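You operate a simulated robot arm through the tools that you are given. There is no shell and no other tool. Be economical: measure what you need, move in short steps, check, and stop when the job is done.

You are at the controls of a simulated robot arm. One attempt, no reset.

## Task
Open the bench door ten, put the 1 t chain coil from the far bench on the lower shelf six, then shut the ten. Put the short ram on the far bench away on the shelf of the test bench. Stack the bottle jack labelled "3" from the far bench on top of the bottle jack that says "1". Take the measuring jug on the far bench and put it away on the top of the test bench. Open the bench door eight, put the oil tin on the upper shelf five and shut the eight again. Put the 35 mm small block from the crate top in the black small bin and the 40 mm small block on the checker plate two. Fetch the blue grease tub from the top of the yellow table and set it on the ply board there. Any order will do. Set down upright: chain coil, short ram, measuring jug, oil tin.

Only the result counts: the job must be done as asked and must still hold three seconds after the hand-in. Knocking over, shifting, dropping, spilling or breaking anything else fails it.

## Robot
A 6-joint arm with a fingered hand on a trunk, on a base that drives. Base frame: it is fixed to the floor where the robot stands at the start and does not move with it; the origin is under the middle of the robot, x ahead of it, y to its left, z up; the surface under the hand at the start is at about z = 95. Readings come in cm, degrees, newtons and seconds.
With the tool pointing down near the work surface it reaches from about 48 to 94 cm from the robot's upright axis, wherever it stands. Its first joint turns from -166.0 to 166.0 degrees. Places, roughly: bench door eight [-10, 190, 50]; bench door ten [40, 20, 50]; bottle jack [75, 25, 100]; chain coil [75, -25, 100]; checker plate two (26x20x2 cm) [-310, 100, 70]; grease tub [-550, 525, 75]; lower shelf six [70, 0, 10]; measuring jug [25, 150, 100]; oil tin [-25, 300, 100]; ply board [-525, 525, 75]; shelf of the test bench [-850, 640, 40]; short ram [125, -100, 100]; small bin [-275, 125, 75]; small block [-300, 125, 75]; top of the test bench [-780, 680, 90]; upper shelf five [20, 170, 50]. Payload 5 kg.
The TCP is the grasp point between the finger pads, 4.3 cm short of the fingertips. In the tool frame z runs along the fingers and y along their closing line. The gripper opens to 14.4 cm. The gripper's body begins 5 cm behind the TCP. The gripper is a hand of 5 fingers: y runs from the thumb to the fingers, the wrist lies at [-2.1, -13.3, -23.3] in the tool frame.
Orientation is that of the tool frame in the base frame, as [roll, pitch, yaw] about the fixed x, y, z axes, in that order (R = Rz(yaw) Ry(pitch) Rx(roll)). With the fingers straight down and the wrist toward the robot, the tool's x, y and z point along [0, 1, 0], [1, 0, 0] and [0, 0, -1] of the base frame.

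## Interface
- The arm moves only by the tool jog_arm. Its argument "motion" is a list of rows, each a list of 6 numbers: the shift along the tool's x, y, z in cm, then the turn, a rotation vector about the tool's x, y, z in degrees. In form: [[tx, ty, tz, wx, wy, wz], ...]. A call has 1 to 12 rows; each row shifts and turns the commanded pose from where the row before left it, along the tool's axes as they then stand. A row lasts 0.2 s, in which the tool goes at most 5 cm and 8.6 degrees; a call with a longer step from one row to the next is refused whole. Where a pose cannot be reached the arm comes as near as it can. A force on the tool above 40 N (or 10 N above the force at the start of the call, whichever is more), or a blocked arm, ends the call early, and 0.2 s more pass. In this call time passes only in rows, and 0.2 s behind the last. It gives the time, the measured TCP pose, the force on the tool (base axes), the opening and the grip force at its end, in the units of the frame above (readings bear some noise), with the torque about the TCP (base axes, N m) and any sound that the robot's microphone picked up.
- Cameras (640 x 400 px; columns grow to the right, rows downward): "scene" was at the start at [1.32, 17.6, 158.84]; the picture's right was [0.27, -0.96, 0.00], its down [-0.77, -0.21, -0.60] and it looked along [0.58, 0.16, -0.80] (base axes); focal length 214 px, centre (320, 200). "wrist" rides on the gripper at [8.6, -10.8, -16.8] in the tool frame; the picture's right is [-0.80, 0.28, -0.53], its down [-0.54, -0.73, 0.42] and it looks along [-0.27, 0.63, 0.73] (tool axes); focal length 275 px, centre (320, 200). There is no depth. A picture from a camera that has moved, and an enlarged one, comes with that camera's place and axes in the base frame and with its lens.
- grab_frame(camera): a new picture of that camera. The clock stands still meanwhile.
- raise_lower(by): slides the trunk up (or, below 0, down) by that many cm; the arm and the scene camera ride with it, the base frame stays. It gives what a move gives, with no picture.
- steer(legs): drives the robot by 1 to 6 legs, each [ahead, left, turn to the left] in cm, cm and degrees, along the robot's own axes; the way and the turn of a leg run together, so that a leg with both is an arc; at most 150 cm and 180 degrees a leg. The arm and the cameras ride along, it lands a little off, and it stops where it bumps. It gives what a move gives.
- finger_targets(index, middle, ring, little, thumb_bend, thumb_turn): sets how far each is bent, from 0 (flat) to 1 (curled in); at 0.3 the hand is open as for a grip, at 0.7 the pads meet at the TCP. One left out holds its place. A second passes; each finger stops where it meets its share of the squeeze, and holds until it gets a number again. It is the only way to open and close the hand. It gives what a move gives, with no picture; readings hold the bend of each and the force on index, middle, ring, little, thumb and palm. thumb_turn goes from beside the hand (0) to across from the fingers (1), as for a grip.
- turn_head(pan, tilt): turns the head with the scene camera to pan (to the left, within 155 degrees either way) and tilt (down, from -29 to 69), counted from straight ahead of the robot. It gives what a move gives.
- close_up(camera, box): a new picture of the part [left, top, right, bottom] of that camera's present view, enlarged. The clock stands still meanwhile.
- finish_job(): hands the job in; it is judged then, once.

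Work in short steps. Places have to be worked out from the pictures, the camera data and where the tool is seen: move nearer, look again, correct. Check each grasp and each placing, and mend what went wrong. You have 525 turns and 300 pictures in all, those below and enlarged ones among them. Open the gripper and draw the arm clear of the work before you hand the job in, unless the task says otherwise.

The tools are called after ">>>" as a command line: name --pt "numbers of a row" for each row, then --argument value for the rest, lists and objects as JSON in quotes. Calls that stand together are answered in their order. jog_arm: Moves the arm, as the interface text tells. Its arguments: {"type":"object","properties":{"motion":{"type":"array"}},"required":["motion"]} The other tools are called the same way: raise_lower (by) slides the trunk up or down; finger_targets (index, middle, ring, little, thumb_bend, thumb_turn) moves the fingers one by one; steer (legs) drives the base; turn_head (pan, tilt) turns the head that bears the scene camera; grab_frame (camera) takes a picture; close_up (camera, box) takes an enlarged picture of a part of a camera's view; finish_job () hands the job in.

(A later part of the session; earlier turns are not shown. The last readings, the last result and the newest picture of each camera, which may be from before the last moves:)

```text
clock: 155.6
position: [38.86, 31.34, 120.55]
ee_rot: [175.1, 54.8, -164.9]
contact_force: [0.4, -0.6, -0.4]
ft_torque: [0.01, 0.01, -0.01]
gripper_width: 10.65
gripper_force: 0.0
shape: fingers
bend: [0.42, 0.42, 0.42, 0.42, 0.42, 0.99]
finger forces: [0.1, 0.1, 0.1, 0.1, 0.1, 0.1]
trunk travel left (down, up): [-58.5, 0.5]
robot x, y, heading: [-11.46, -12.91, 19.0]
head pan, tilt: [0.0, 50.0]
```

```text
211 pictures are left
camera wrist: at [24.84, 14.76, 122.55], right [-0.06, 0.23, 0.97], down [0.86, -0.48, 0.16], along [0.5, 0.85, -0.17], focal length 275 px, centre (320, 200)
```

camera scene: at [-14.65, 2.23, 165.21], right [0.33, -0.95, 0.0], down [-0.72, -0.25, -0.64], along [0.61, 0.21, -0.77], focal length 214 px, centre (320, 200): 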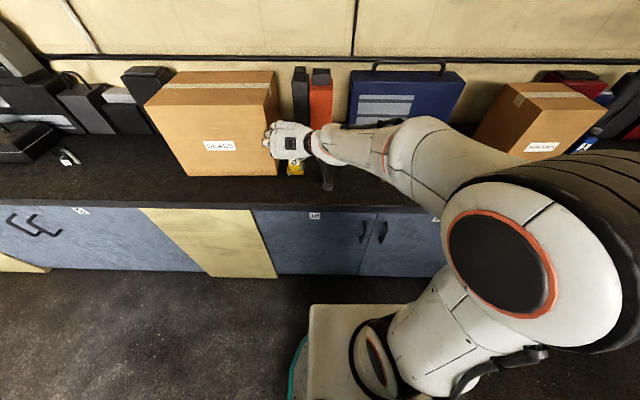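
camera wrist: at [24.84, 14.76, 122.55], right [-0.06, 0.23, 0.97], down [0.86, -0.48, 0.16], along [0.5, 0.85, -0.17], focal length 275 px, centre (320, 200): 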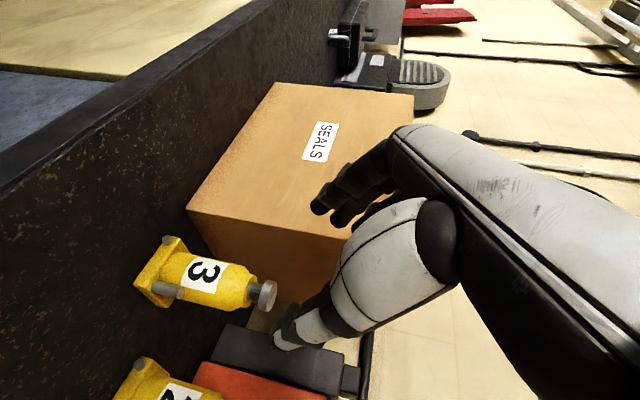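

Wrist view puts jack 3's axis at ≈(53.4,37.1). I flatten the tilt to 20° and descend to a pre-grasp 12 cm short of it.

>>> jog_arm --pt "0 0 0 0 -7.5 0" --pt "0 0 0 0 -7.5 0" --pt "3.7 0 2.9 0 0 0" --pt "3.7 0 2.9 0 0 0" --pt "3.7 -0.4 2.9 0 0 0"

>>> grab_frame --camera "wrist"

>>> close_up --camera "scene" --box '[230, 90, 390, 210]'

```text
clock: 156.8
position: [42.82, 33.05, 107.23]
ee_rot: [171.7, 69.8, -168.6]
contact_force: [0.1, 1.0, 0.1]
ft_torque: [0.02, 0.01, 0.01]
gripper_width: 10.68
gripper_force: 0.0
shape: fingers
bend: [0.42, 0.42, 0.42, 0.42, 0.42, 0.99]
finger forces: [0.0, 0.1, 0.0, 0.0, 0.0, 0.0]
trunk travel left (down, up): [-58.5, 0.5]
robot x, y, heading: [-11.3, -12.89, 18.9]
head pan, tilt: [0.0, 50.0]
```

```text
210 pictures are left
camera wrist: at [28.7, 16.72, 104.27], right [-0.29, 0.15, 0.94], down [0.79, -0.51, 0.33], along [0.53, 0.85, 0.03], focal length 275 px, centre (320, 200)
```

wrist: 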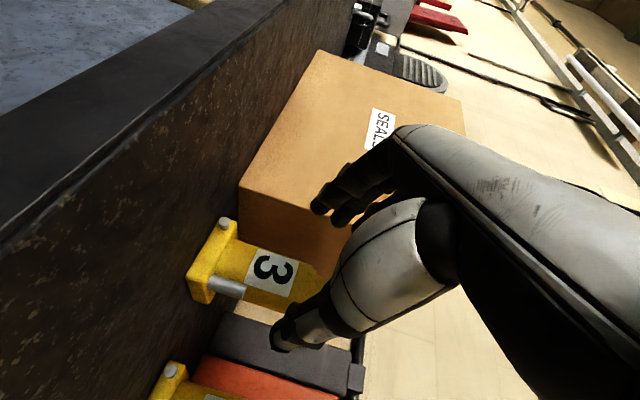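

```text
3.33 times, centred on (310, 150) of scene
camera zoom: at [-14.61, 2.27, 165.22], right [0.33, -0.95, 0.0], down [-0.72, -0.25, -0.64], along [0.61, 0.21, -0.77], focal length 715 px, centre (353, 367)
```

zoom: 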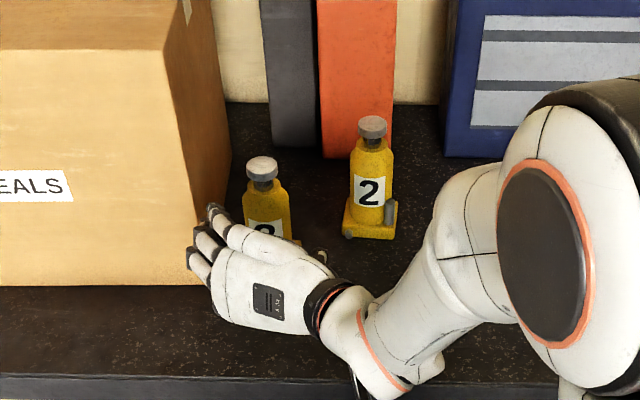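

I enlarge the wrist view to get the jack's body edges.

>>> close_up --camera "wrist" --box '[160, 200, 360, 340]'

```text
2.86 times, centred on (260, 270) of wrist
camera zoom: at [28.7, 16.72, 104.27], right [-0.29, 0.15, 0.94], down [0.79, -0.51, 0.33], along [0.53, 0.85, 0.03], focal length 786 px, centre (491, 0)
```

zoom: 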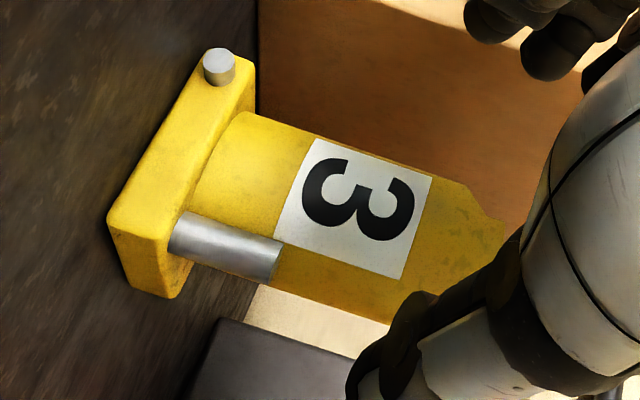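

Axis confirmed on the tool line. I advance 11.5 cm and check.

>>> jog_arm --pt "0 0 3 0 0 0" --pt "0 0 3 0 0 0" --pt "0 0 3 0 0 0" --pt "0 0 2.5 0 0 0"

>>> grab_frame --camera "wrist"

>>> close_up --camera "scene" --box '[230, 90, 390, 210]'

```text
clock: 157.8
position: [53.32, 36.71, 103.11]
ee_rot: [171.7, 69.7, -168.6]
contact_force: [0.5, 0.6, 0.4]
ft_torque: [0.0, 0.02, 0.01]
gripper_width: 10.67
gripper_force: 0.1
shape: fingers
bend: [0.42, 0.42, 0.42, 0.42, 0.42, 0.99]
finger forces: [0.0, 0.0, 0.0, 0.0, 0.0, 0.1]
trunk travel left (down, up): [-58.5, 0.5]
robot x, y, heading: [-11.14, -12.91, 18.9]
head pan, tilt: [0.0, 50.0]
```

```text
207 pictures are left
camera wrist: at [39.23, 20.47, 100.18], right [-0.29, 0.15, 0.94], down [0.8, -0.51, 0.33], along [0.53, 0.85, 0.03], focal length 275 px, centre (320, 200)
```

wrist: 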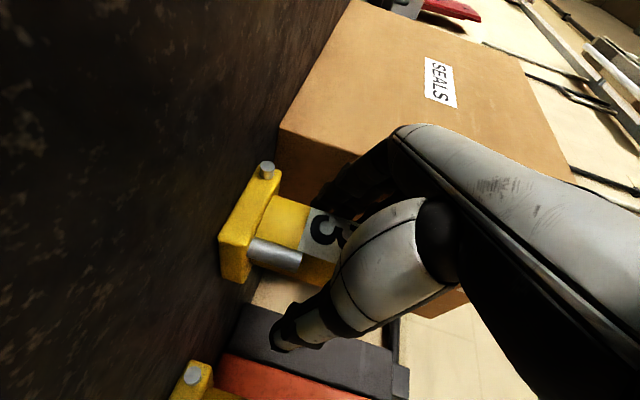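

```text
3.33 times, centred on (310, 150) of scene
camera zoom: at [-14.6, 2.25, 165.21], right [0.33, -0.95, 0.0], down [-0.72, -0.25, -0.64], along [0.61, 0.21, -0.77], focal length 715 px, centre (353, 367)
```

zoom: 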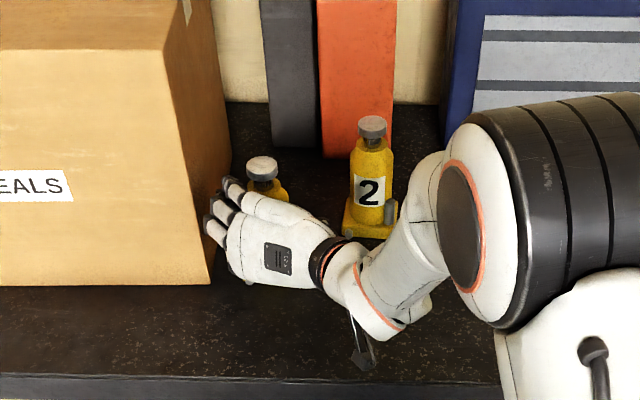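

In place with no contact. I close the hand on the body.

>>> finger_targets --index 0.72 --middle 0.72 --ring 0.72 --little 0.72 --thumb_bend 0.72

>>> grab_frame --camera "wrist"

```text
clock: 158.8
position: [53.25, 36.86, 103.47]
ee_rot: [172.0, 70.0, -168.2]
contact_force: [0.5, 12.5, 17.3]
ft_torque: [-0.51, -0.07, 0.12]
gripper_width: 6.03
gripper_force: 33.0
shape: fingers
bend: [0.57, 0.61, 0.63, 0.7, 0.57, 1.0]
finger forces: [10.4, 9.9, 10.3, 10.1, 26.0, 0.0]
trunk travel left (down, up): [-58.5, 0.5]
robot x, y, heading: [-11.31, -13.25, 19.1]
head pan, tilt: [0.0, 50.0]
```

```text
205 pictures are left
camera wrist: at [39.17, 20.58, 100.4], right [-0.3, 0.15, 0.94], down [0.79, -0.51, 0.33], along [0.53, 0.85, 0.03], focal length 275 px, centre (320, 200)
```

wrist: 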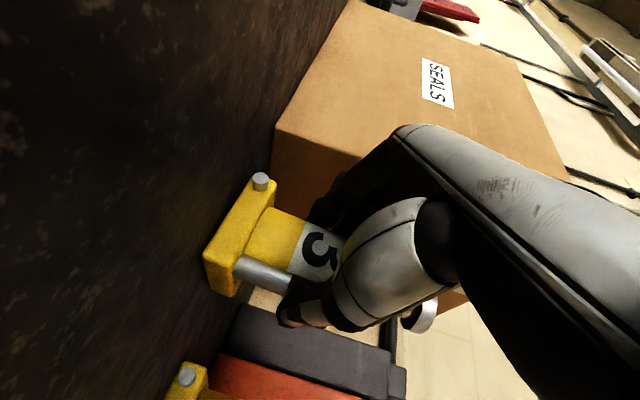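

Firm grip. I lift 5 cm and check uprightness.

>>> jog_arm --pt "-1.9 0.1 -0.7 0 0 0" --pt "-2.8 0.15 -1.0 0 0 0"

>>> grab_frame --camera "wrist"

>>> close_up --camera "scene" --box '[230, 80, 470, 220]'

```text
clock: 159.4
position: [53.09, 36.45, 107.74]
ee_rot: [172.1, 69.3, -168.4]
contact_force: [-2.8, -0.7, -21.1]
ft_torque: [-0.07, 0.46, 0.01]
gripper_width: 6.07
gripper_force: 23.5
shape: fingers
bend: [0.56, 0.62, 0.66, 0.72, 0.57, 0.97]
finger forces: [9.6, 6.6, 4.1, 0.1, 25.8, 0.0]
trunk travel left (down, up): [-58.5, 0.5]
robot x, y, heading: [-11.35, -12.86, 18.9]
head pan, tilt: [0.0, 50.0]
```

```text
204 pictures are left
camera wrist: at [38.93, 20.21, 104.95], right [-0.29, 0.15, 0.95], down [0.8, -0.51, 0.32], along [0.53, 0.85, 0.02], focal length 275 px, centre (320, 200)
```

wrist: 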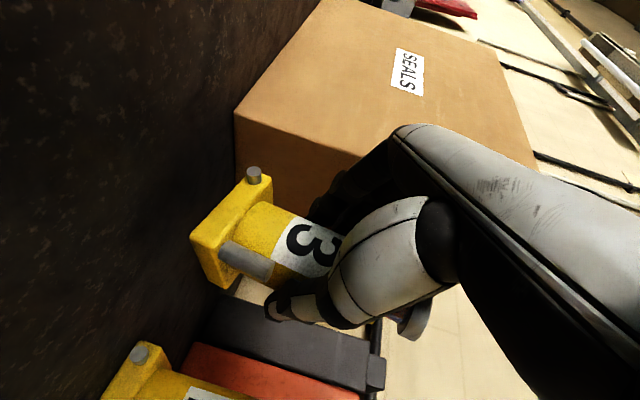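

```text
2.67 times, centred on (350, 150) of scene
camera zoom: at [-14.62, 2.25, 165.18], right [0.33, -0.95, 0.0], down [-0.72, -0.25, -0.64], along [0.61, 0.21, -0.77], focal length 572 px, centre (240, 333)
```

zoom: 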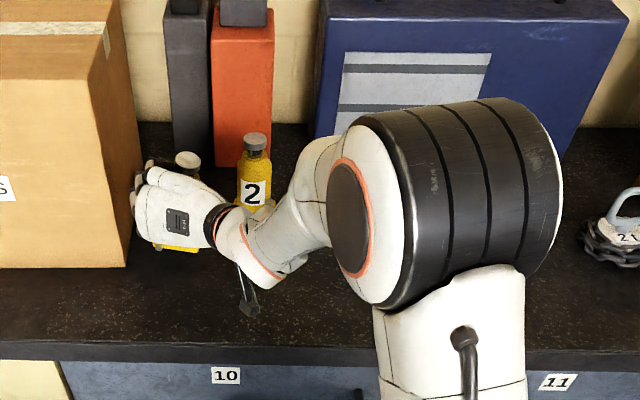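

The jack weighs ~21 N and may have pitched a little in the grip. I zoom to measure its tilt.

>>> close_up --camera "wrist" --box '[170, 140, 450, 360]'

```text
1.82 times, centred on (310, 250) of wrist
camera zoom: at [38.93, 20.21, 104.95], right [-0.29, 0.15, 0.95], down [0.8, -0.51, 0.32], along [0.53, 0.85, 0.02], focal length 500 px, centre (338, 109)
```

zoom: 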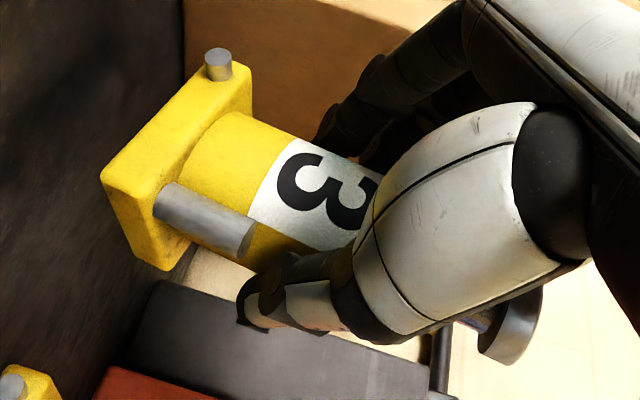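

The jack's CoM sits ~2 cm deeper than my grip, so it tilted. I set it back down, let it settle, and regrip deeper.

>>> jog_arm --pt "1.9 -0.1 0.7 0 0 0" --pt "1.6 -0.1 0.55 0 0 0"

>>> jog_arm --pt "0.5 0 0.2 0 0 0"

```text
clock: 160.0
position: [53.13, 36.88, 104.76]
ee_rot: [171.4, 70.1, -168.8]
contact_force: [1.7, 5.3, -3.1]
ft_torque: [-0.13, 0.22, 0.02]
gripper_width: 6.05
gripper_force: 26.8
shape: fingers
bend: [0.56, 0.61, 0.65, 0.72, 0.57, 0.98]
finger forces: [11.1, 9.2, 7.2, 2.4, 24.4, 0.0]
trunk travel left (down, up): [-58.5, 0.5]
robot x, y, heading: [-11.1, -12.92, 19.0]
head pan, tilt: [0.0, 50.0]
```

```text
clock: 160.4
position: [53.03, 36.88, 104.42]
ee_rot: [171.6, 70.2, -168.5]
contact_force: [3.4, 12.6, 12.1]
ft_torque: [-0.14, 0.04, 0.14]
gripper_width: 6.02
gripper_force: 30.7
shape: fingers
bend: [0.56, 0.61, 0.64, 0.71, 0.57, 0.99]
finger forces: [11.7, 11.0, 9.5, 6.4, 23.2, 0.1]
trunk travel left (down, up): [-58.5, 0.5]
robot x, y, heading: [-11.23, -13.44, 19.3]
head pan, tilt: [0.0, 50.0]
```

Contact again (net upward force). I open gently and look.

>>> finger_targets --index 0.5 --middle 0.5 --ring 0.5 --little 0.5 --thumb_bend 0.5

>>> finger_targets --index 0.42 --middle 0.42 --ring 0.42 --little 0.42 --thumb_bend 0.42

>>> close_up --camera "wrist" --box '[170, 140, 450, 360]'

```text
clock: 161.4
position: [52.92, 36.67, 103.96]
ee_rot: [172.1, 69.7, -168.2]
contact_force: [-0.1, 0.4, 0.0]
ft_torque: [0.03, 0.01, -0.01]
gripper_width: 7.8
gripper_force: 0.1
shape: fingers
bend: [0.5, 0.5, 0.5, 0.5, 0.5, 1.0]
finger forces: [0.1, 0.0, 0.0, 0.0, 0.0, 0.0]
trunk travel left (down, up): [-58.5, 0.5]
robot x, y, heading: [-11.32, -13.61, 18.8]
head pan, tilt: [0.0, 50.0]
```

```text
clock: 162.4
position: [52.93, 36.61, 103.91]
ee_rot: [172.0, 69.8, -168.3]
contact_force: [0.0, 0.0, 0.1]
ft_torque: [0.0, 0.0, -0.02]
gripper_width: 10.64
gripper_force: 0.1
shape: fingers
bend: [0.42, 0.42, 0.42, 0.42, 0.42, 0.99]
finger forces: [0.0, 0.0, 0.1, 0.0, 0.1, 0.0]
trunk travel left (down, up): [-58.5, 0.5]
robot x, y, heading: [-11.52, -13.18, 19.0]
head pan, tilt: [0.0, 50.0]
```

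```text
1.82 times, centred on (310, 250) of wrist
camera zoom: at [38.86, 20.37, 100.93], right [-0.29, 0.15, 0.94], down [0.8, -0.51, 0.33], along [0.53, 0.85, 0.03], focal length 500 px, centre (338, 109)
```

zoom: 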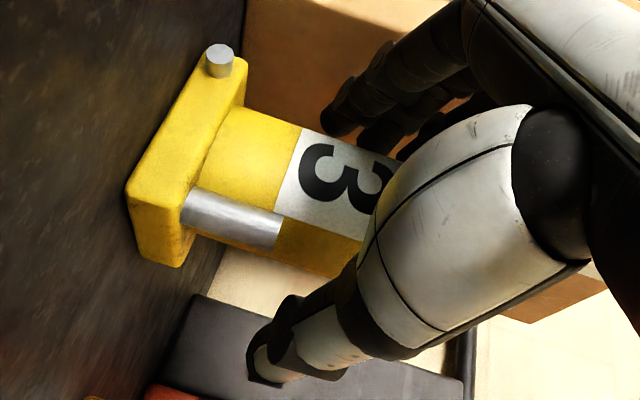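

Upright again; base front edge shows the axis is at ≈(55.1,38.1), 2.5 cm deeper. I advance and regrip.

>>> jog_arm --pt "-0.5 0.4 1.2 0 0 0" --pt "-0.3 0 1.2 0 0 0"

>>> finger_targets --index 0.72 --middle 0.72 --ring 0.72 --little 0.72 --thumb_bend 0.72

>>> jog_arm --pt "-1.9 0.1 -0.7 0 0 0" --pt "-2.8 0.15 -1.0 0 0 0"

>>> close_up --camera "wrist" --box '[170, 140, 450, 360]'

```text
clock: 163.0
position: [55.19, 37.77, 103.96]
ee_rot: [171.6, 69.7, -168.7]
contact_force: [0.3, -0.5, 0.4]
ft_torque: [-0.04, -0.01, -0.04]
gripper_width: 10.67
gripper_force: 0.0
shape: fingers
bend: [0.42, 0.42, 0.42, 0.42, 0.42, 0.99]
finger forces: [0.1, 0.0, 0.0, 0.1, 0.0, 0.0]
trunk travel left (down, up): [-58.5, 0.5]
robot x, y, heading: [-11.85, -13.08, 19.0]
head pan, tilt: [0.0, 50.0]
```

```text
clock: 164.0
position: [55.22, 37.95, 104.08]
ee_rot: [171.7, 69.8, -168.6]
contact_force: [4.2, 8.3, 7.9]
ft_torque: [-0.62, 0.03, 0.01]
gripper_width: 4.52
gripper_force: 33.4
shape: fingers
bend: [0.71, 0.68, 0.71, 0.71, 0.62, 1.0]
finger forces: [13.6, 7.4, 7.7, 9.3, 29.5, 0.0]
trunk travel left (down, up): [-58.5, 0.5]
robot x, y, heading: [-11.53, -12.9, 19.0]
head pan, tilt: [0.0, 50.0]
```

```text
clock: 164.6
position: [54.91, 37.66, 108.48]
ee_rot: [172.4, 69.3, -168.1]
contact_force: [-3.3, -1.3, -23.0]
ft_torque: [-0.05, -0.04, 0.0]
gripper_width: 4.48
gripper_force: 21.6
shape: fingers
bend: [0.71, 0.71, 0.72, 0.72, 0.64, 0.98]
finger forces: [11.8, 4.9, 3.5, 0.1, 23.5, 0.0]
trunk travel left (down, up): [-58.5, 0.5]
robot x, y, heading: [-11.38, -12.93, 19.2]
head pan, tilt: [0.0, 50.0]
```

```text
1.82 times, centred on (310, 250) of wrist
camera zoom: at [40.83, 21.38, 105.71], right [-0.29, 0.15, 0.95], down [0.8, -0.51, 0.32], along [0.53, 0.85, 0.02], focal length 500 px, centre (338, 109)
```

zoom: 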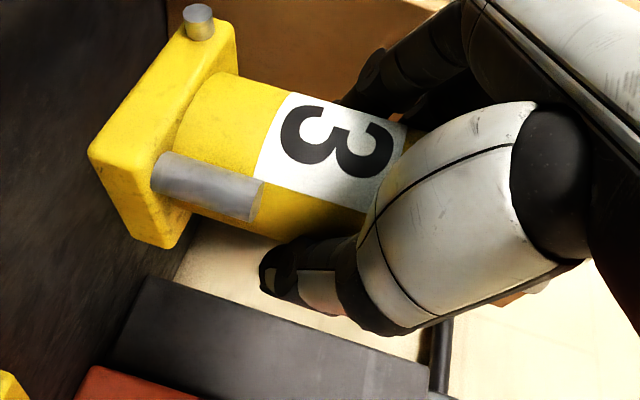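

Torque is now near zero and vertical edges match vertical within ~2°. I raise further to clear jack 1 and check from the head camera.

>>> jog_arm --pt "-4.2 0.2 -1.5 0 0 0" --pt "-4.2 0.2 -1.5 0 0 0" --pt "-4.2 0.2 -1.5 0 0 0" --pt "-2 0.1 -0.7 0 0 0"

>>> close_up --camera "scene" --box '[210, 60, 410, 200]'

```text
clock: 165.6
position: [55.43, 37.89, 124.8]
ee_rot: [171.5, 69.7, -168.9]
contact_force: [-0.3, -0.1, 0.1]
ft_torque: [0.01, -0.03, -0.01]
gripper_width: 0.27
gripper_force: 0.0
shape: fingers
bend: [0.72, 0.72, 0.72, 0.72, 0.71, 1.0]
finger forces: [0.0, 0.0, 0.0, 0.0, 0.0, 0.0]
trunk travel left (down, up): [-58.5, 0.5]
robot x, y, heading: [-11.57, -13.17, 18.9]
head pan, tilt: [0.0, 50.0]
```

```text
2.86 times, centred on (310, 130) of scene
camera zoom: at [-14.68, 2.21, 165.21], right [0.33, -0.95, 0.0], down [-0.72, -0.25, -0.64], along [0.61, 0.21, -0.77], focal length 613 px, centre (349, 400)
```

zoom: 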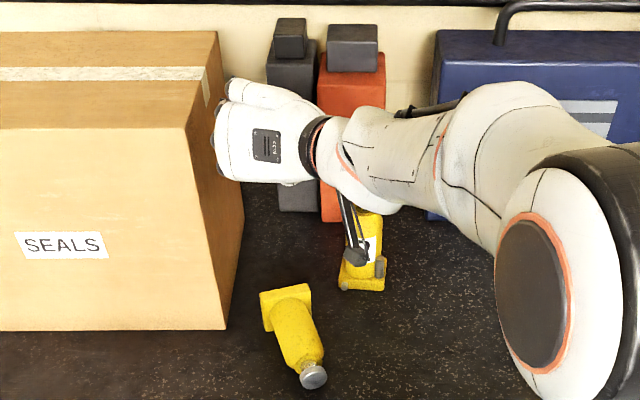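

The jack slipped out and now lies on the bench, cap toward me — the finger bend target limited the squeeze. I draw the hand up and back to look closely before recovering it.

>>> jog_arm --pt "-2 0 -4 0 0 0" --pt "-2 0 -4 0 0 0" --pt "0 0 -4.5 0 0 0" --pt "0 0 -4.5 0 0 0"

>>> finger_targets --index 0.3 --middle 0.3 --ring 0.3 --little 0.3 --thumb_bend 0.3

>>> steer --legs '[[-12, 0, 0]]'

>>> grab_frame --camera "wrist"

>>> close_up --camera "scene" --box '[230, 80, 390, 200]'

```text
clock: 166.6
position: [41.61, 32.97, 134.1]
ee_rot: [171.6, 69.8, -168.7]
contact_force: [-0.6, 0.2, 0.4]
ft_torque: [-0.02, -0.02, 0.04]
gripper_width: 0.28
gripper_force: 0.0
shape: fingers
bend: [0.72, 0.72, 0.72, 0.72, 0.71, 1.0]
finger forces: [0.0, 0.0, 0.0, 0.0, 0.0, 0.0]
trunk travel left (down, up): [-58.5, 0.5]
robot x, y, heading: [-11.61, -13.13, 19.1]
head pan, tilt: [0.0, 50.0]
```

```text
clock: 167.6
position: [41.89, 32.97, 134.08]
ee_rot: [171.7, 69.8, -168.8]
contact_force: [0.1, -0.1, -0.3]
ft_torque: [0.03, 0.01, -0.02]
gripper_width: 14.9
gripper_force: 0.1
shape: fingers
bend: [0.3, 0.3, 0.3, 0.3, 0.3, 0.98]
finger forces: [0.0, 0.1, 0.0, 0.0, 0.0, 0.1]
trunk travel left (down, up): [-58.5, 0.5]
robot x, y, heading: [-11.39, -13.12, 19.0]
head pan, tilt: [0.0, 50.0]
```

```text
clock: 168.8
position: [30.45, 29.1, 134.03]
ee_rot: [171.7, 69.7, -168.6]
contact_force: [-0.2, 0.2, 0.2]
ft_torque: [0.01, 0.02, -0.01]
gripper_width: 14.89
gripper_force: 0.1
shape: fingers
bend: [0.3, 0.3, 0.3, 0.3, 0.3, 0.98]
finger forces: [0.0, 0.0, 0.1, 0.2, 0.0, 0.0]
trunk travel left (down, up): [-58.5, 0.5]
robot x, y, heading: [-22.5, -17.06, 18.9]
head pan, tilt: [0.0, 50.0]
```

```text
198 pictures are left
camera wrist: at [16.41, 12.79, 131.1], right [-0.29, 0.15, 0.94], down [0.79, -0.51, 0.33], along [0.53, 0.85, 0.03], focal length 275 px, centre (320, 200)
```

wrist: 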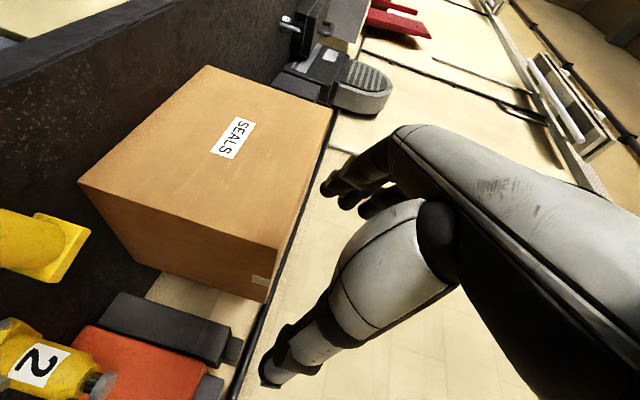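

```text
3.33 times, centred on (310, 140) of scene
camera zoom: at [-26.0, -1.68, 165.22], right [0.32, -0.95, 0.0], down [-0.72, -0.25, -0.64], along [0.61, 0.21, -0.77], focal length 715 px, centre (353, 400)
```

zoom: 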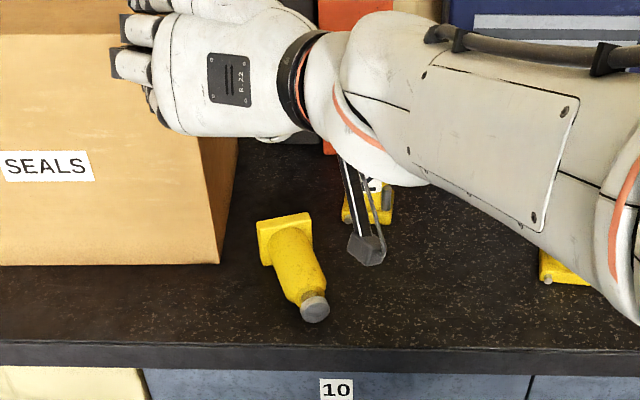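

The cap end is at N≈47.5, A≈12.7, base at N≈62, A≈18 (axis ≈20° left). I'll grip its upper body end-on (index curled away), so I yaw/tilt the hand and descend to a pre-grasp.

>>> finger_targets --index 1.0 --middle 0.4 --ring 0.4 --little 0.4 --thumb_bend 0.4

>>> jog_arm --pt "0 0 0 -8 0.4 -2.9" --pt "0 0 0 -8 0.4 -2.9" --pt "0 0 0 0 8 0" --pt "3.7 -1.2 2.05 0 0 0" --pt "3.7 -1.2 2.05 0 0 0" --pt "3.7 -1.2 2.05 0 0 0" --pt "3.7 -1.2 2.05 0 0 0" --pt "3.7 -1.2 2.05 0 0 0"

>>> grab_frame --camera "wrist"

>>> close_up --camera "scene" --box '[210, 80, 410, 230]'

```text
clock: 169.8
position: [30.61, 29.15, 134.09]
ee_rot: [171.7, 69.7, -168.7]
contact_force: [1.1, -0.4, -0.4]
ft_torque: [-0.02, -0.02, -0.03]
gripper_width: 9.15
gripper_force: 0.0
shape: fingers
bend: [1.0, 0.4, 0.4, 0.4, 0.4, 0.99]
finger forces: [0.1, 0.0, 0.0, 0.0, 0.1, 0.0]
trunk travel left (down, up): [-58.5, 0.5]
robot x, y, heading: [-22.45, -17.48, 19.0]
head pan, tilt: [0.0, 50.0]
```

```text
clock: 171.6
position: [33.93, 25.15, 112.67]
ee_rot: [173.9, 62.0, -149.3]
contact_force: [0.4, 0.0, 0.4]
ft_torque: [0.0, 0.04, 0.03]
gripper_width: 9.2
gripper_force: 0.0
shape: fingers
bend: [1.0, 0.4, 0.4, 0.4, 0.4, 0.99]
finger forces: [0.0, 0.1, 0.0, 0.0, 0.0, 0.0]
trunk travel left (down, up): [-58.5, 0.5]
robot x, y, heading: [-22.77, -17.28, 18.9]
head pan, tilt: [0.0, 50.0]
```

```text
196 pictures are left
camera wrist: at [25.14, 5.39, 112.29], right [-0.22, 0.13, 0.97], down [0.94, -0.23, 0.24], along [0.25, 0.96, -0.08], focal length 275 px, centre (320, 200)
```

wrist: 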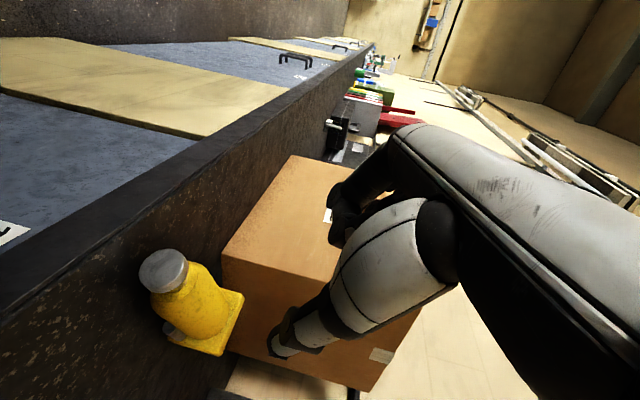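

```text
2.67 times, centred on (310, 155) of scene
camera zoom: at [-25.84, -1.62, 165.22], right [0.32, -0.95, 0.0], down [-0.72, -0.25, -0.64], along [0.61, 0.21, -0.77], focal length 572 px, centre (347, 320)
```

zoom: 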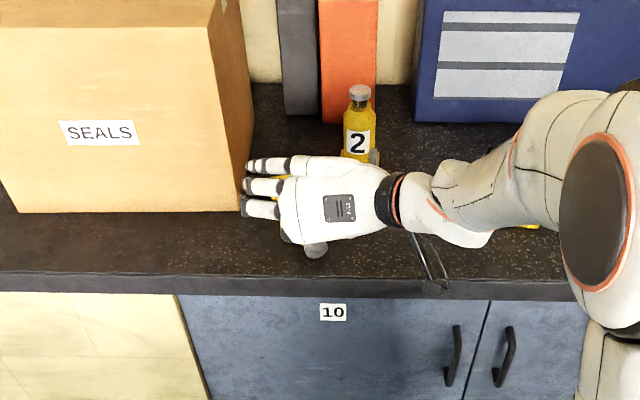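

Everything matches. I move to the line and advance to the upper body.

>>> jog_arm --pt "3.6 -1.5 1.85 0 0 0" --pt "3.6 -1.5 1.85 0 0 0" --pt "0 0 3 0 0 0" --pt "0 0 3 0 0 0"

>>> grab_frame --camera "wrist"

>>> close_up --camera "scene" --box '[210, 80, 410, 230]'

```text
clock: 172.6
position: [39.82, 26.53, 101.81]
ee_rot: [174.0, 61.8, -149.2]
contact_force: [-0.6, 0.7, 0.0]
ft_torque: [0.0, 0.0, 0.01]
gripper_width: 9.17
gripper_force: 0.1
shape: fingers
bend: [1.0, 0.4, 0.4, 0.4, 0.4, 0.99]
finger forces: [0.1, 0.0, 0.1, 0.1, 0.0, 0.1]
trunk travel left (down, up): [-58.5, 0.5]
robot x, y, heading: [-22.62, -17.24, 19.0]
head pan, tilt: [0.0, 50.0]
```

```text
194 pictures are left
camera wrist: at [31.07, 6.55, 101.41], right [-0.22, 0.13, 0.97], down [0.94, -0.23, 0.24], along [0.25, 0.96, -0.08], focal length 275 px, centre (320, 200)
```

wrist: 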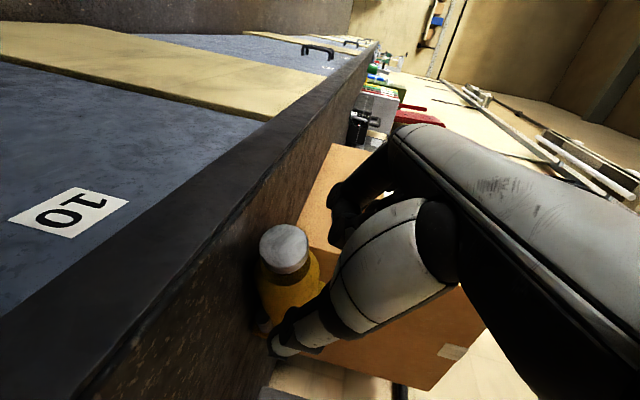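

```text
2.67 times, centred on (310, 155) of scene
camera zoom: at [-25.84, -1.59, 165.21], right [0.32, -0.95, 0.0], down [-0.72, -0.25, -0.64], along [0.61, 0.21, -0.77], focal length 572 px, centre (347, 320)
```

zoom: 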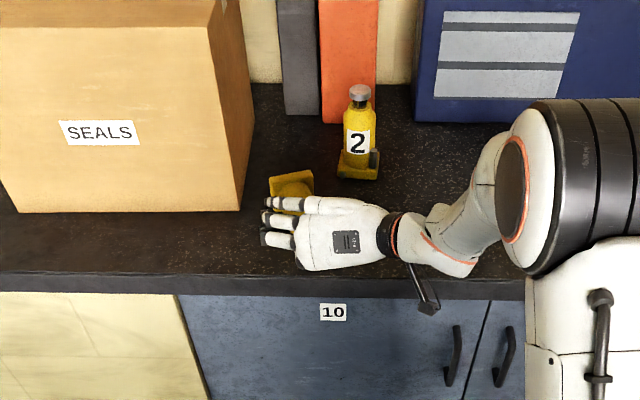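

Aligned; 5.5 cm more.

>>> jog_arm --pt "0 -0.4 1.9 0 0 0" --pt "0 0 1.8 0 0 0" --pt "0 0 1.8 0 0 0"

>>> finger_targets --middle 0.95 --ring 0.95 --little 0.95 --thumb_bend 0.95

>>> close_up --camera "scene" --box '[210, 80, 410, 230]'

>>> grab_frame --camera "wrist"

```text
clock: 173.4
position: [43.45, 29.0, 99.5]
ee_rot: [173.8, 62.1, -149.0]
contact_force: [-14.0, -4.6, 14.2]
ft_torque: [-0.19, 0.28, -0.1]
gripper_width: 9.5
gripper_force: 9.8
shape: fingers
bend: [1.0, 0.4, 0.4, 0.4, 0.4, 0.99]
finger forces: [19.6, 0.0, 0.0, 0.1, 0.0, 0.0]
trunk travel left (down, up): [-58.5, 0.5]
robot x, y, heading: [-22.48, -17.3, 19.0]
head pan, tilt: [0.0, 50.0]
```

```text
clock: 174.4
position: [43.51, 28.94, 99.16]
ee_rot: [173.9, 61.8, -149.3]
contact_force: [-7.9, -2.5, 0.1]
ft_torque: [-0.16, -0.12, 0.38]
gripper_width: 8.36
gripper_force: 23.3
shape: fingers
bend: [1.0, 0.57, 0.64, 0.95, 0.56, 1.0]
finger forces: [12.5, 8.4, 7.7, 0.0, 17.8, 0.0]
trunk travel left (down, up): [-58.5, 0.5]
robot x, y, heading: [-22.63, -16.87, 19.1]
head pan, tilt: [0.0, 50.0]
```

```text
2.67 times, centred on (310, 155) of scene
camera zoom: at [-25.96, -1.65, 165.21], right [0.32, -0.95, 0.0], down [-0.72, -0.25, -0.64], along [0.61, 0.21, -0.77], focal length 572 px, centre (347, 320)
```

zoom: 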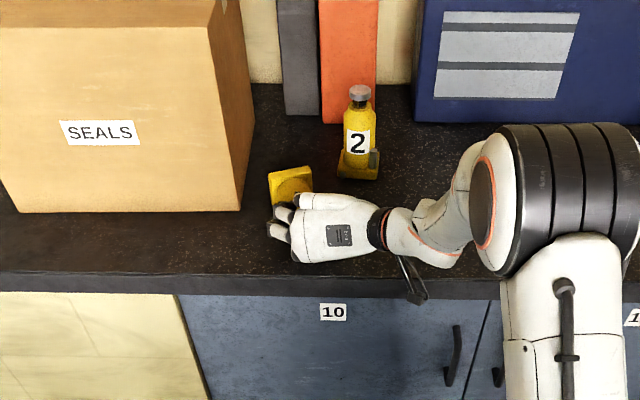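

```text
191 pictures are left
camera wrist: at [34.79, 9.01, 98.77], right [-0.22, 0.13, 0.97], down [0.94, -0.23, 0.24], along [0.25, 0.96, -0.08], focal length 275 px, centre (320, 200)
```

wrist: 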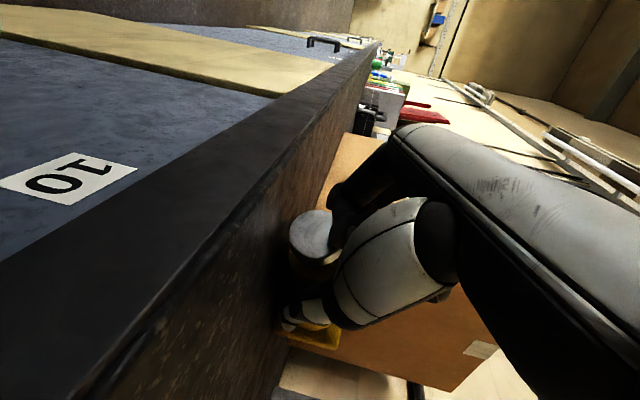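

Gripped with middle, ring and thumb. I start rotating the jack up about its base edge (18° first).

>>> jog_arm --pt "-1.5 0 -0.2 0 6 0" --pt "-1.5 0 -0.2 0 6 0" --pt "-1.5 0 -0.2 0 6 0"

>>> close_up --camera "scene" --box '[210, 80, 410, 230]'

>>> grab_frame --camera "wrist"

```text
clock: 175.2
position: [45.44, 29.99, 103.36]
ee_rot: [176.1, 44.2, -146.6]
contact_force: [0.8, -0.6, 5.6]
ft_torque: [0.07, -0.13, -0.05]
gripper_width: 7.36
gripper_force: 3.3
shape: fingers
bend: [1.0, 0.62, 0.71, 0.95, 0.67, 1.0]
finger forces: [0.0, 2.4, 0.1, 0.0, 3.3, 0.1]
trunk travel left (down, up): [-58.5, 0.5]
robot x, y, heading: [-22.47, -16.97, 18.8]
head pan, tilt: [0.0, 50.0]
```

```text
2.67 times, centred on (310, 155) of scene
camera zoom: at [-25.89, -1.66, 165.24], right [0.32, -0.95, 0.0], down [-0.72, -0.25, -0.64], along [0.61, 0.21, -0.77], focal length 572 px, centre (347, 320)
```

zoom: 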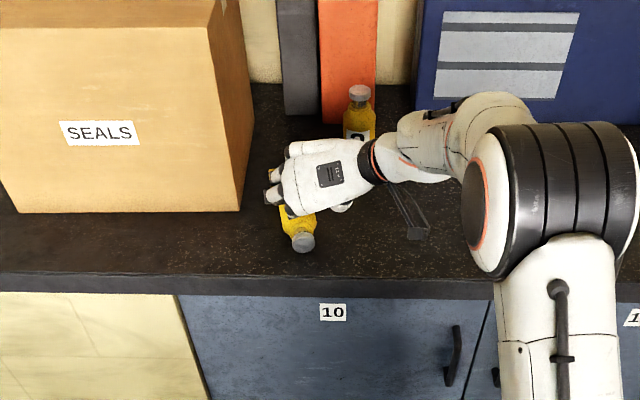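

```text
189 pictures are left
camera wrist: at [37.64, 10.49, 108.76], right [0.02, 0.31, 0.95], down [0.98, -0.19, 0.04], along [0.19, 0.93, -0.31], focal length 275 px, centre (320, 200)
```

wrist: 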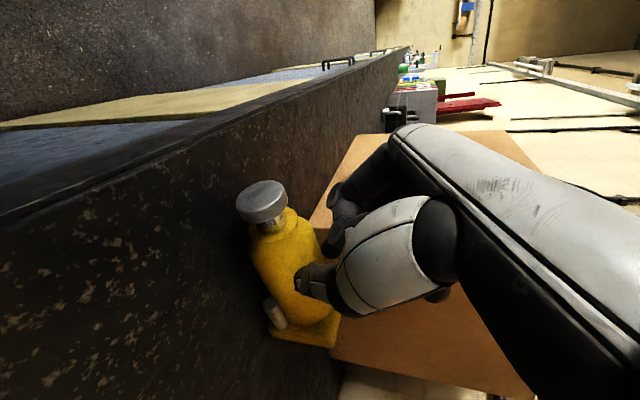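

The pinch slipped. Better plan: grasp the body from straight above with full squeeze, lift, spin the hand 180° so the cap points away, then tilt the hand up to horizontal, which stands the jack upright. First I open and rise.

>>> finger_targets --index 0.35 --middle 0.35 --ring 0.35 --little 0.35 --thumb_bend 0.35

>>> jog_arm --pt "-1.5 0 -1.5 0 0 0" --pt "-2.5 0 -2.5 0 0 0" --pt "-3 0 -3 0 0 0" --pt "-3 0 -3 0 0 0" --pt "0 0 0 0 8 0" --pt "0 0 0 0 8 0" --pt "0 0 0 0 8 0" --pt "0 0 0 0 8 0" --pt "0 0 0 0 8 0" --pt "0 0 0 0 4 0"

>>> close_up --camera "scene" --box '[210, 80, 410, 230]'

>>> grab_frame --camera "wrist"

```text
clock: 176.2
position: [45.44, 29.89, 103.45]
ee_rot: [176.1, 44.1, -146.9]
contact_force: [4.8, -5.9, 13.3]
ft_torque: [-0.02, -0.13, -0.08]
gripper_width: 6.17
gripper_force: 7.7
shape: fingers
bend: [0.82, 0.35, 0.35, 0.35, 0.35, 0.98]
finger forces: [15.7, 0.1, 0.0, 0.0, 0.0, 0.0]
trunk travel left (down, up): [-58.5, 0.5]
robot x, y, heading: [-22.69, -16.79, 19.0]
head pan, tilt: [0.0, 50.0]
```

```text
clock: 178.4
position: [41.13, 24.72, 113.83]
ee_rot: [177.1, 0.0, -143.9]
contact_force: [-0.8, -0.3, 0.2]
ft_torque: [0.03, -0.06, -0.01]
gripper_width: 13.18
gripper_force: 0.1
shape: fingers
bend: [0.35, 0.35, 0.35, 0.35, 0.35, 0.98]
finger forces: [0.1, 0.1, 0.0, 0.0, 0.0, 0.1]
out of reach, approached as far as the arm can: row 8, 9, 10
trunk travel left (down, up): [-58.5, 0.5]
robot x, y, heading: [-22.31, -17.14, 18.8]
head pan, tilt: [0.0, 50.0]
```

```text
2.67 times, centred on (310, 155) of scene
camera zoom: at [-25.96, -1.69, 165.22], right [0.32, -0.95, 0.0], down [-0.72, -0.25, -0.64], along [0.61, 0.21, -0.77], focal length 572 px, centre (347, 320)
```

zoom: 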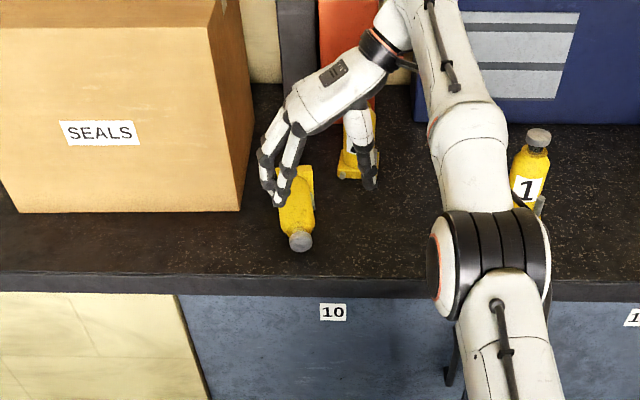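

```text
187 pictures are left
camera wrist: at [41.1, 10.26, 129.88], right [0.49, 0.68, 0.55], down [0.85, -0.25, -0.46], along [-0.17, 0.69, -0.7], focal length 275 px, centre (320, 200)
```

wrist: 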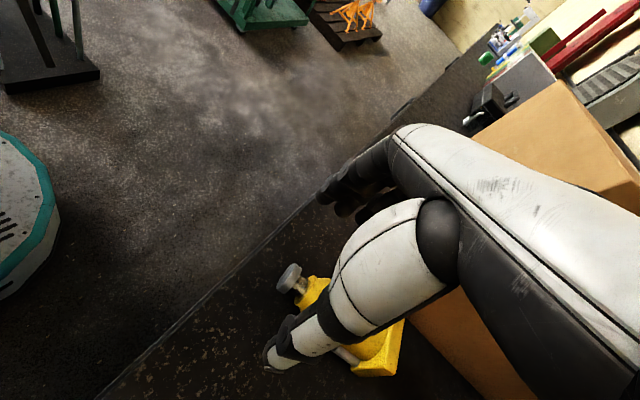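

Hand is vertical. Jack axis: cap (49.5,15.7) to base (66,17.3) in bench coordinates. I turn 12.6° to align with it and drive forward 13 cm.

>>> jog_arm --pt "0 0 -2 0 0 6.3" --pt "0 0 -2 0 0 6.3"

>>> steer --legs '[[13, 0, -1]]'

>>> grab_frame --camera "scene"

>>> grab_frame --camera "wrist"

```text
clock: 179.0
position: [41.25, 24.76, 117.71]
ee_rot: [177.3, -0.7, -156.4]
contact_force: [-0.5, 0.0, -0.3]
ft_torque: [0.01, -0.04, -0.05]
gripper_width: 13.19
gripper_force: 0.1
shape: fingers
bend: [0.35, 0.35, 0.35, 0.35, 0.35, 0.98]
finger forces: [0.0, 0.0, 0.0, 0.0, 0.1, 0.0]
trunk travel left (down, up): [-58.5, 0.5]
robot x, y, heading: [-22.65, -17.21, 19.0]
head pan, tilt: [0.0, 50.0]
```

```text
clock: 180.3
position: [53.98, 27.92, 117.63]
ee_rot: [177.2, -0.7, -157.4]
contact_force: [0.5, -0.3, -0.9]
ft_torque: [-0.03, 0.05, 0.05]
gripper_width: 13.16
gripper_force: 0.0
shape: fingers
bend: [0.35, 0.35, 0.35, 0.35, 0.35, 0.98]
finger forces: [0.1, 0.0, 0.0, 0.0, 0.0, 0.0]
trunk travel left (down, up): [-58.5, 0.5]
robot x, y, heading: [-10.79, -12.78, 18.0]
head pan, tilt: [0.0, 50.0]
```

```text
186 pictures are left
camera scene: at [-13.54, 2.46, 165.21], right [0.31, -0.95, 0.0], down [-0.73, -0.24, -0.64], along [0.61, 0.2, -0.77], focal length 214 px, centre (320, 200)
```

scene: 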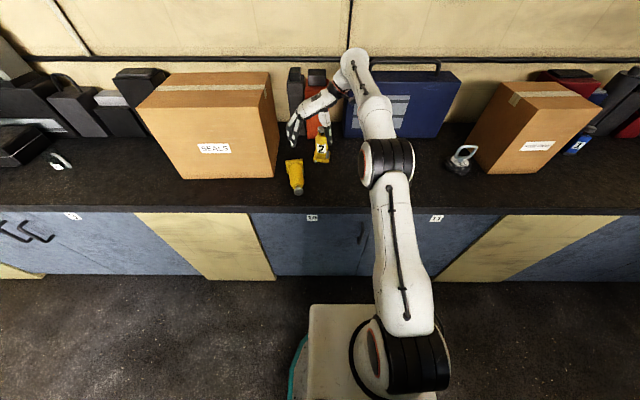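

```text
185 pictures are left
camera wrist: at [50.79, 13.79, 133.73], right [0.64, 0.55, 0.54], down [0.77, -0.44, -0.47], along [-0.02, 0.71, -0.7], focal length 275 px, centre (320, 200)
```

wrist: 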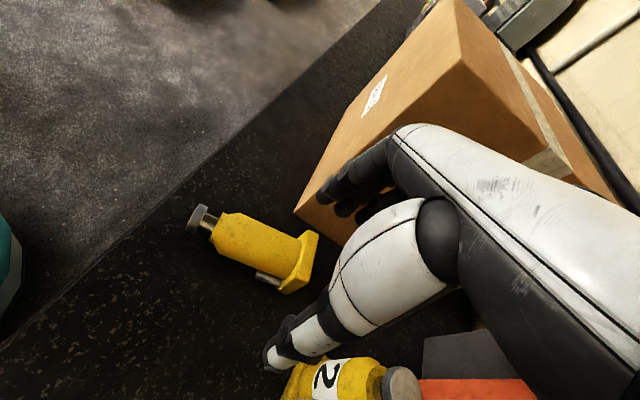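

Very clear view: jack body center ≈(57,17.3). I align (−4°), shift over it and descend to z≈103 first.

>>> finger_targets --index 0.42 --middle 0.42 --ring 0.42 --little 0.42 --thumb_bend 0.42

>>> jog_arm --pt "0.8 3.8 0 0 0 -4" --pt "0.8 3.8 0 0 0 0" --pt "0 0 4 0 0 0" --pt "0 0 4 0 0 0" --pt "0 0 4 0 0 0"

>>> grab_frame --camera "wrist"

>>> close_up --camera "scene" --box '[210, 80, 410, 230]'

```text
clock: 181.3
position: [53.91, 27.85, 117.59]
ee_rot: [177.2, -0.7, -157.4]
contact_force: [-0.5, 0.5, 0.2]
ft_torque: [0.02, -0.03, 0.03]
gripper_width: 10.79
gripper_force: 0.1
shape: fingers
bend: [0.42, 0.42, 0.42, 0.42, 0.42, 0.99]
finger forces: [0.0, 0.1, 0.1, 0.0, 0.0, 0.0]
trunk travel left (down, up): [-58.5, 0.5]
robot x, y, heading: [-10.37, -13.28, 18.0]
head pan, tilt: [0.0, 50.0]
```

```text
clock: 182.5
position: [49.12, 34.6, 106.02]
ee_rot: [177.1, -0.4, -153.4]
contact_force: [0.1, 0.5, 0.1]
ft_torque: [0.0, -0.02, -0.01]
gripper_width: 10.75
gripper_force: 0.0
shape: fingers
bend: [0.42, 0.42, 0.42, 0.42, 0.42, 0.99]
finger forces: [0.0, 0.0, 0.0, 0.1, 0.0, 0.0]
trunk travel left (down, up): [-58.5, 0.5]
robot x, y, heading: [-10.8, -12.9, 18.2]
head pan, tilt: [0.0, 50.0]
```

```text
184 pictures are left
camera wrist: at [46.83, 20.43, 122.14], right [0.6, 0.59, 0.54], down [0.8, -0.39, -0.46], along [-0.06, 0.71, -0.7], focal length 275 px, centre (320, 200)
```

wrist: 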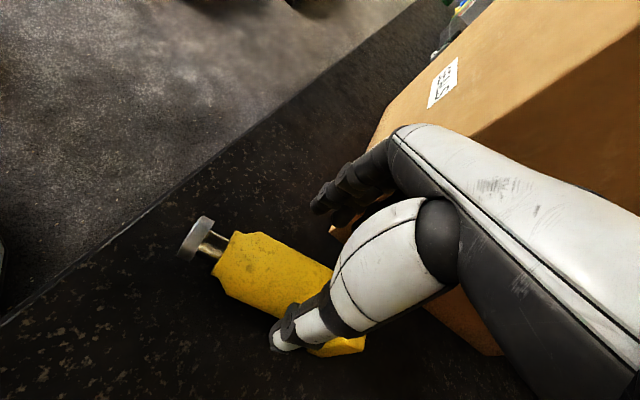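

```text
2.67 times, centred on (310, 155) of scene
camera zoom: at [-13.62, 2.45, 165.22], right [0.31, -0.95, 0.0], down [-0.73, -0.24, -0.64], along [0.61, 0.2, -0.77], focal length 572 px, centre (347, 320)
```

zoom: 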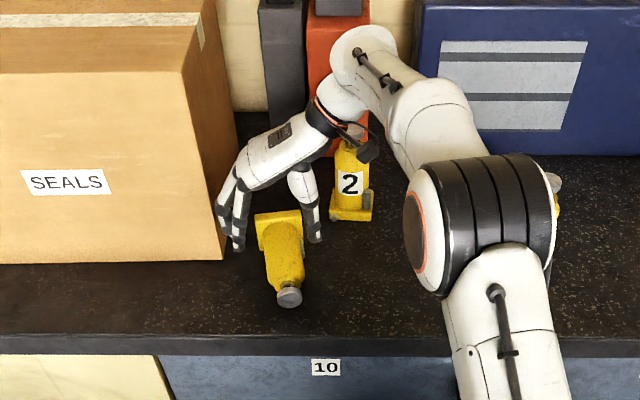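

Aligned within a degree. I correct slightly and descend to z≈100.2, then squeeze fully.

>>> jog_arm --pt "-0.8 -0.4 2 0 0 0" --pt "0 0 2 0 0 0" --pt "0 0 1.8 0 0 0"

>>> finger_targets --index 1 --middle 1 --ring 1 --little 1 --thumb_bend 1

>>> grab_frame --camera "wrist"

```text
clock: 183.3
position: [49.66, 34.85, 99.94]
ee_rot: [177.1, -0.5, -153.6]
contact_force: [-0.8, 0.1, -0.8]
ft_torque: [-0.04, 0.01, 0.02]
gripper_width: 10.74
gripper_force: 0.1
shape: fingers
bend: [0.42, 0.42, 0.42, 0.42, 0.42, 0.99]
finger forces: [0.0, 0.1, 0.1, 0.0, 0.1, 0.1]
trunk travel left (down, up): [-58.5, 0.5]
robot x, y, heading: [-10.6, -13.11, 18.0]
head pan, tilt: [0.0, 50.0]
```

```text
clock: 184.3
position: [49.72, 34.81, 99.58]
ee_rot: [177.2, -0.7, -153.4]
contact_force: [-0.3, 0.0, -21.2]
ft_torque: [0.35, 0.17, 0.05]
gripper_width: 4.95
gripper_force: 35.9
shape: fingers
bend: [0.72, 0.71, 0.7, 0.72, 0.57, 0.97]
finger forces: [10.5, 8.5, 8.5, 9.7, 34.7, 0.1]
trunk travel left (down, up): [-58.5, 0.5]
robot x, y, heading: [-10.66, -12.93, 18.1]
head pan, tilt: [0.0, 50.0]
```

```text
182 pictures are left
camera wrist: at [47.5, 20.6, 115.88], right [0.6, 0.59, 0.54], down [0.79, -0.39, -0.47], along [-0.07, 0.71, -0.7], focal length 275 px, centre (320, 200)
```

wrist: 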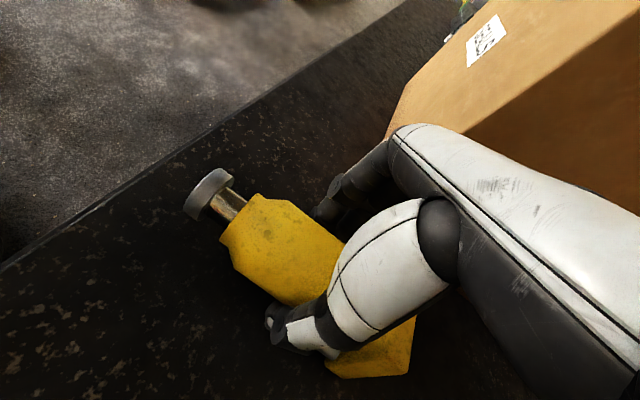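

Grip 36 N and it's already carrying the jack's weight. I lift 6 cm and check.

>>> jog_arm --pt "0 0 -1.5 0 0 0" --pt "0 0 -2 0 0 0" --pt "0 0 -2.5 0 0 0"

>>> grab_frame --camera "wrist"

>>> close_up --camera "scene" --box '[210, 80, 410, 230]'

```text
clock: 185.1
position: [49.77, 34.43, 105.93]
ee_rot: [177.3, -0.7, -153.3]
contact_force: [-0.6, -1.0, -22.6]
ft_torque: [0.42, 0.24, -0.02]
gripper_width: 4.95
gripper_force: 35.4
shape: fingers
bend: [0.72, 0.71, 0.7, 0.72, 0.57, 0.97]
finger forces: [10.6, 8.6, 8.4, 9.5, 34.4, 0.0]
trunk travel left (down, up): [-58.5, 0.5]
robot x, y, heading: [-10.83, -13.04, 18.0]
head pan, tilt: [0.0, 50.0]
```

```text
181 pictures are left
camera wrist: at [47.48, 20.21, 122.11], right [0.6, 0.59, 0.54], down [0.8, -0.39, -0.46], along [-0.06, 0.71, -0.7], focal length 275 px, centre (320, 200)
```

wrist: 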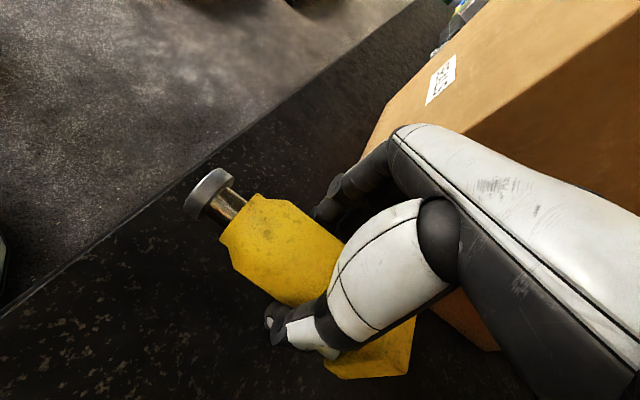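

```text
2.67 times, centred on (310, 155) of scene
camera zoom: at [-13.53, 2.51, 165.21], right [0.31, -0.95, 0.0], down [-0.73, -0.24, -0.64], along [0.61, 0.2, -0.77], focal length 572 px, centre (347, 320)
```

zoom: 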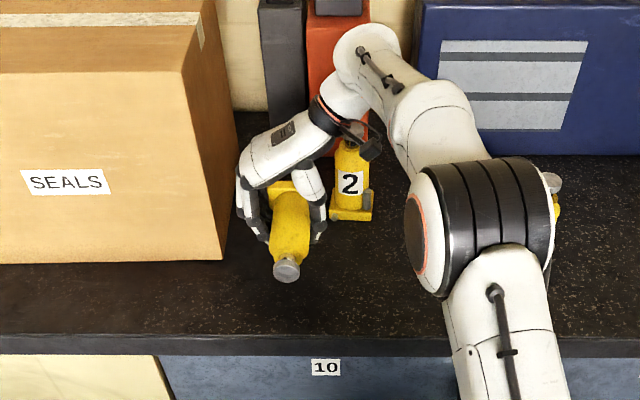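

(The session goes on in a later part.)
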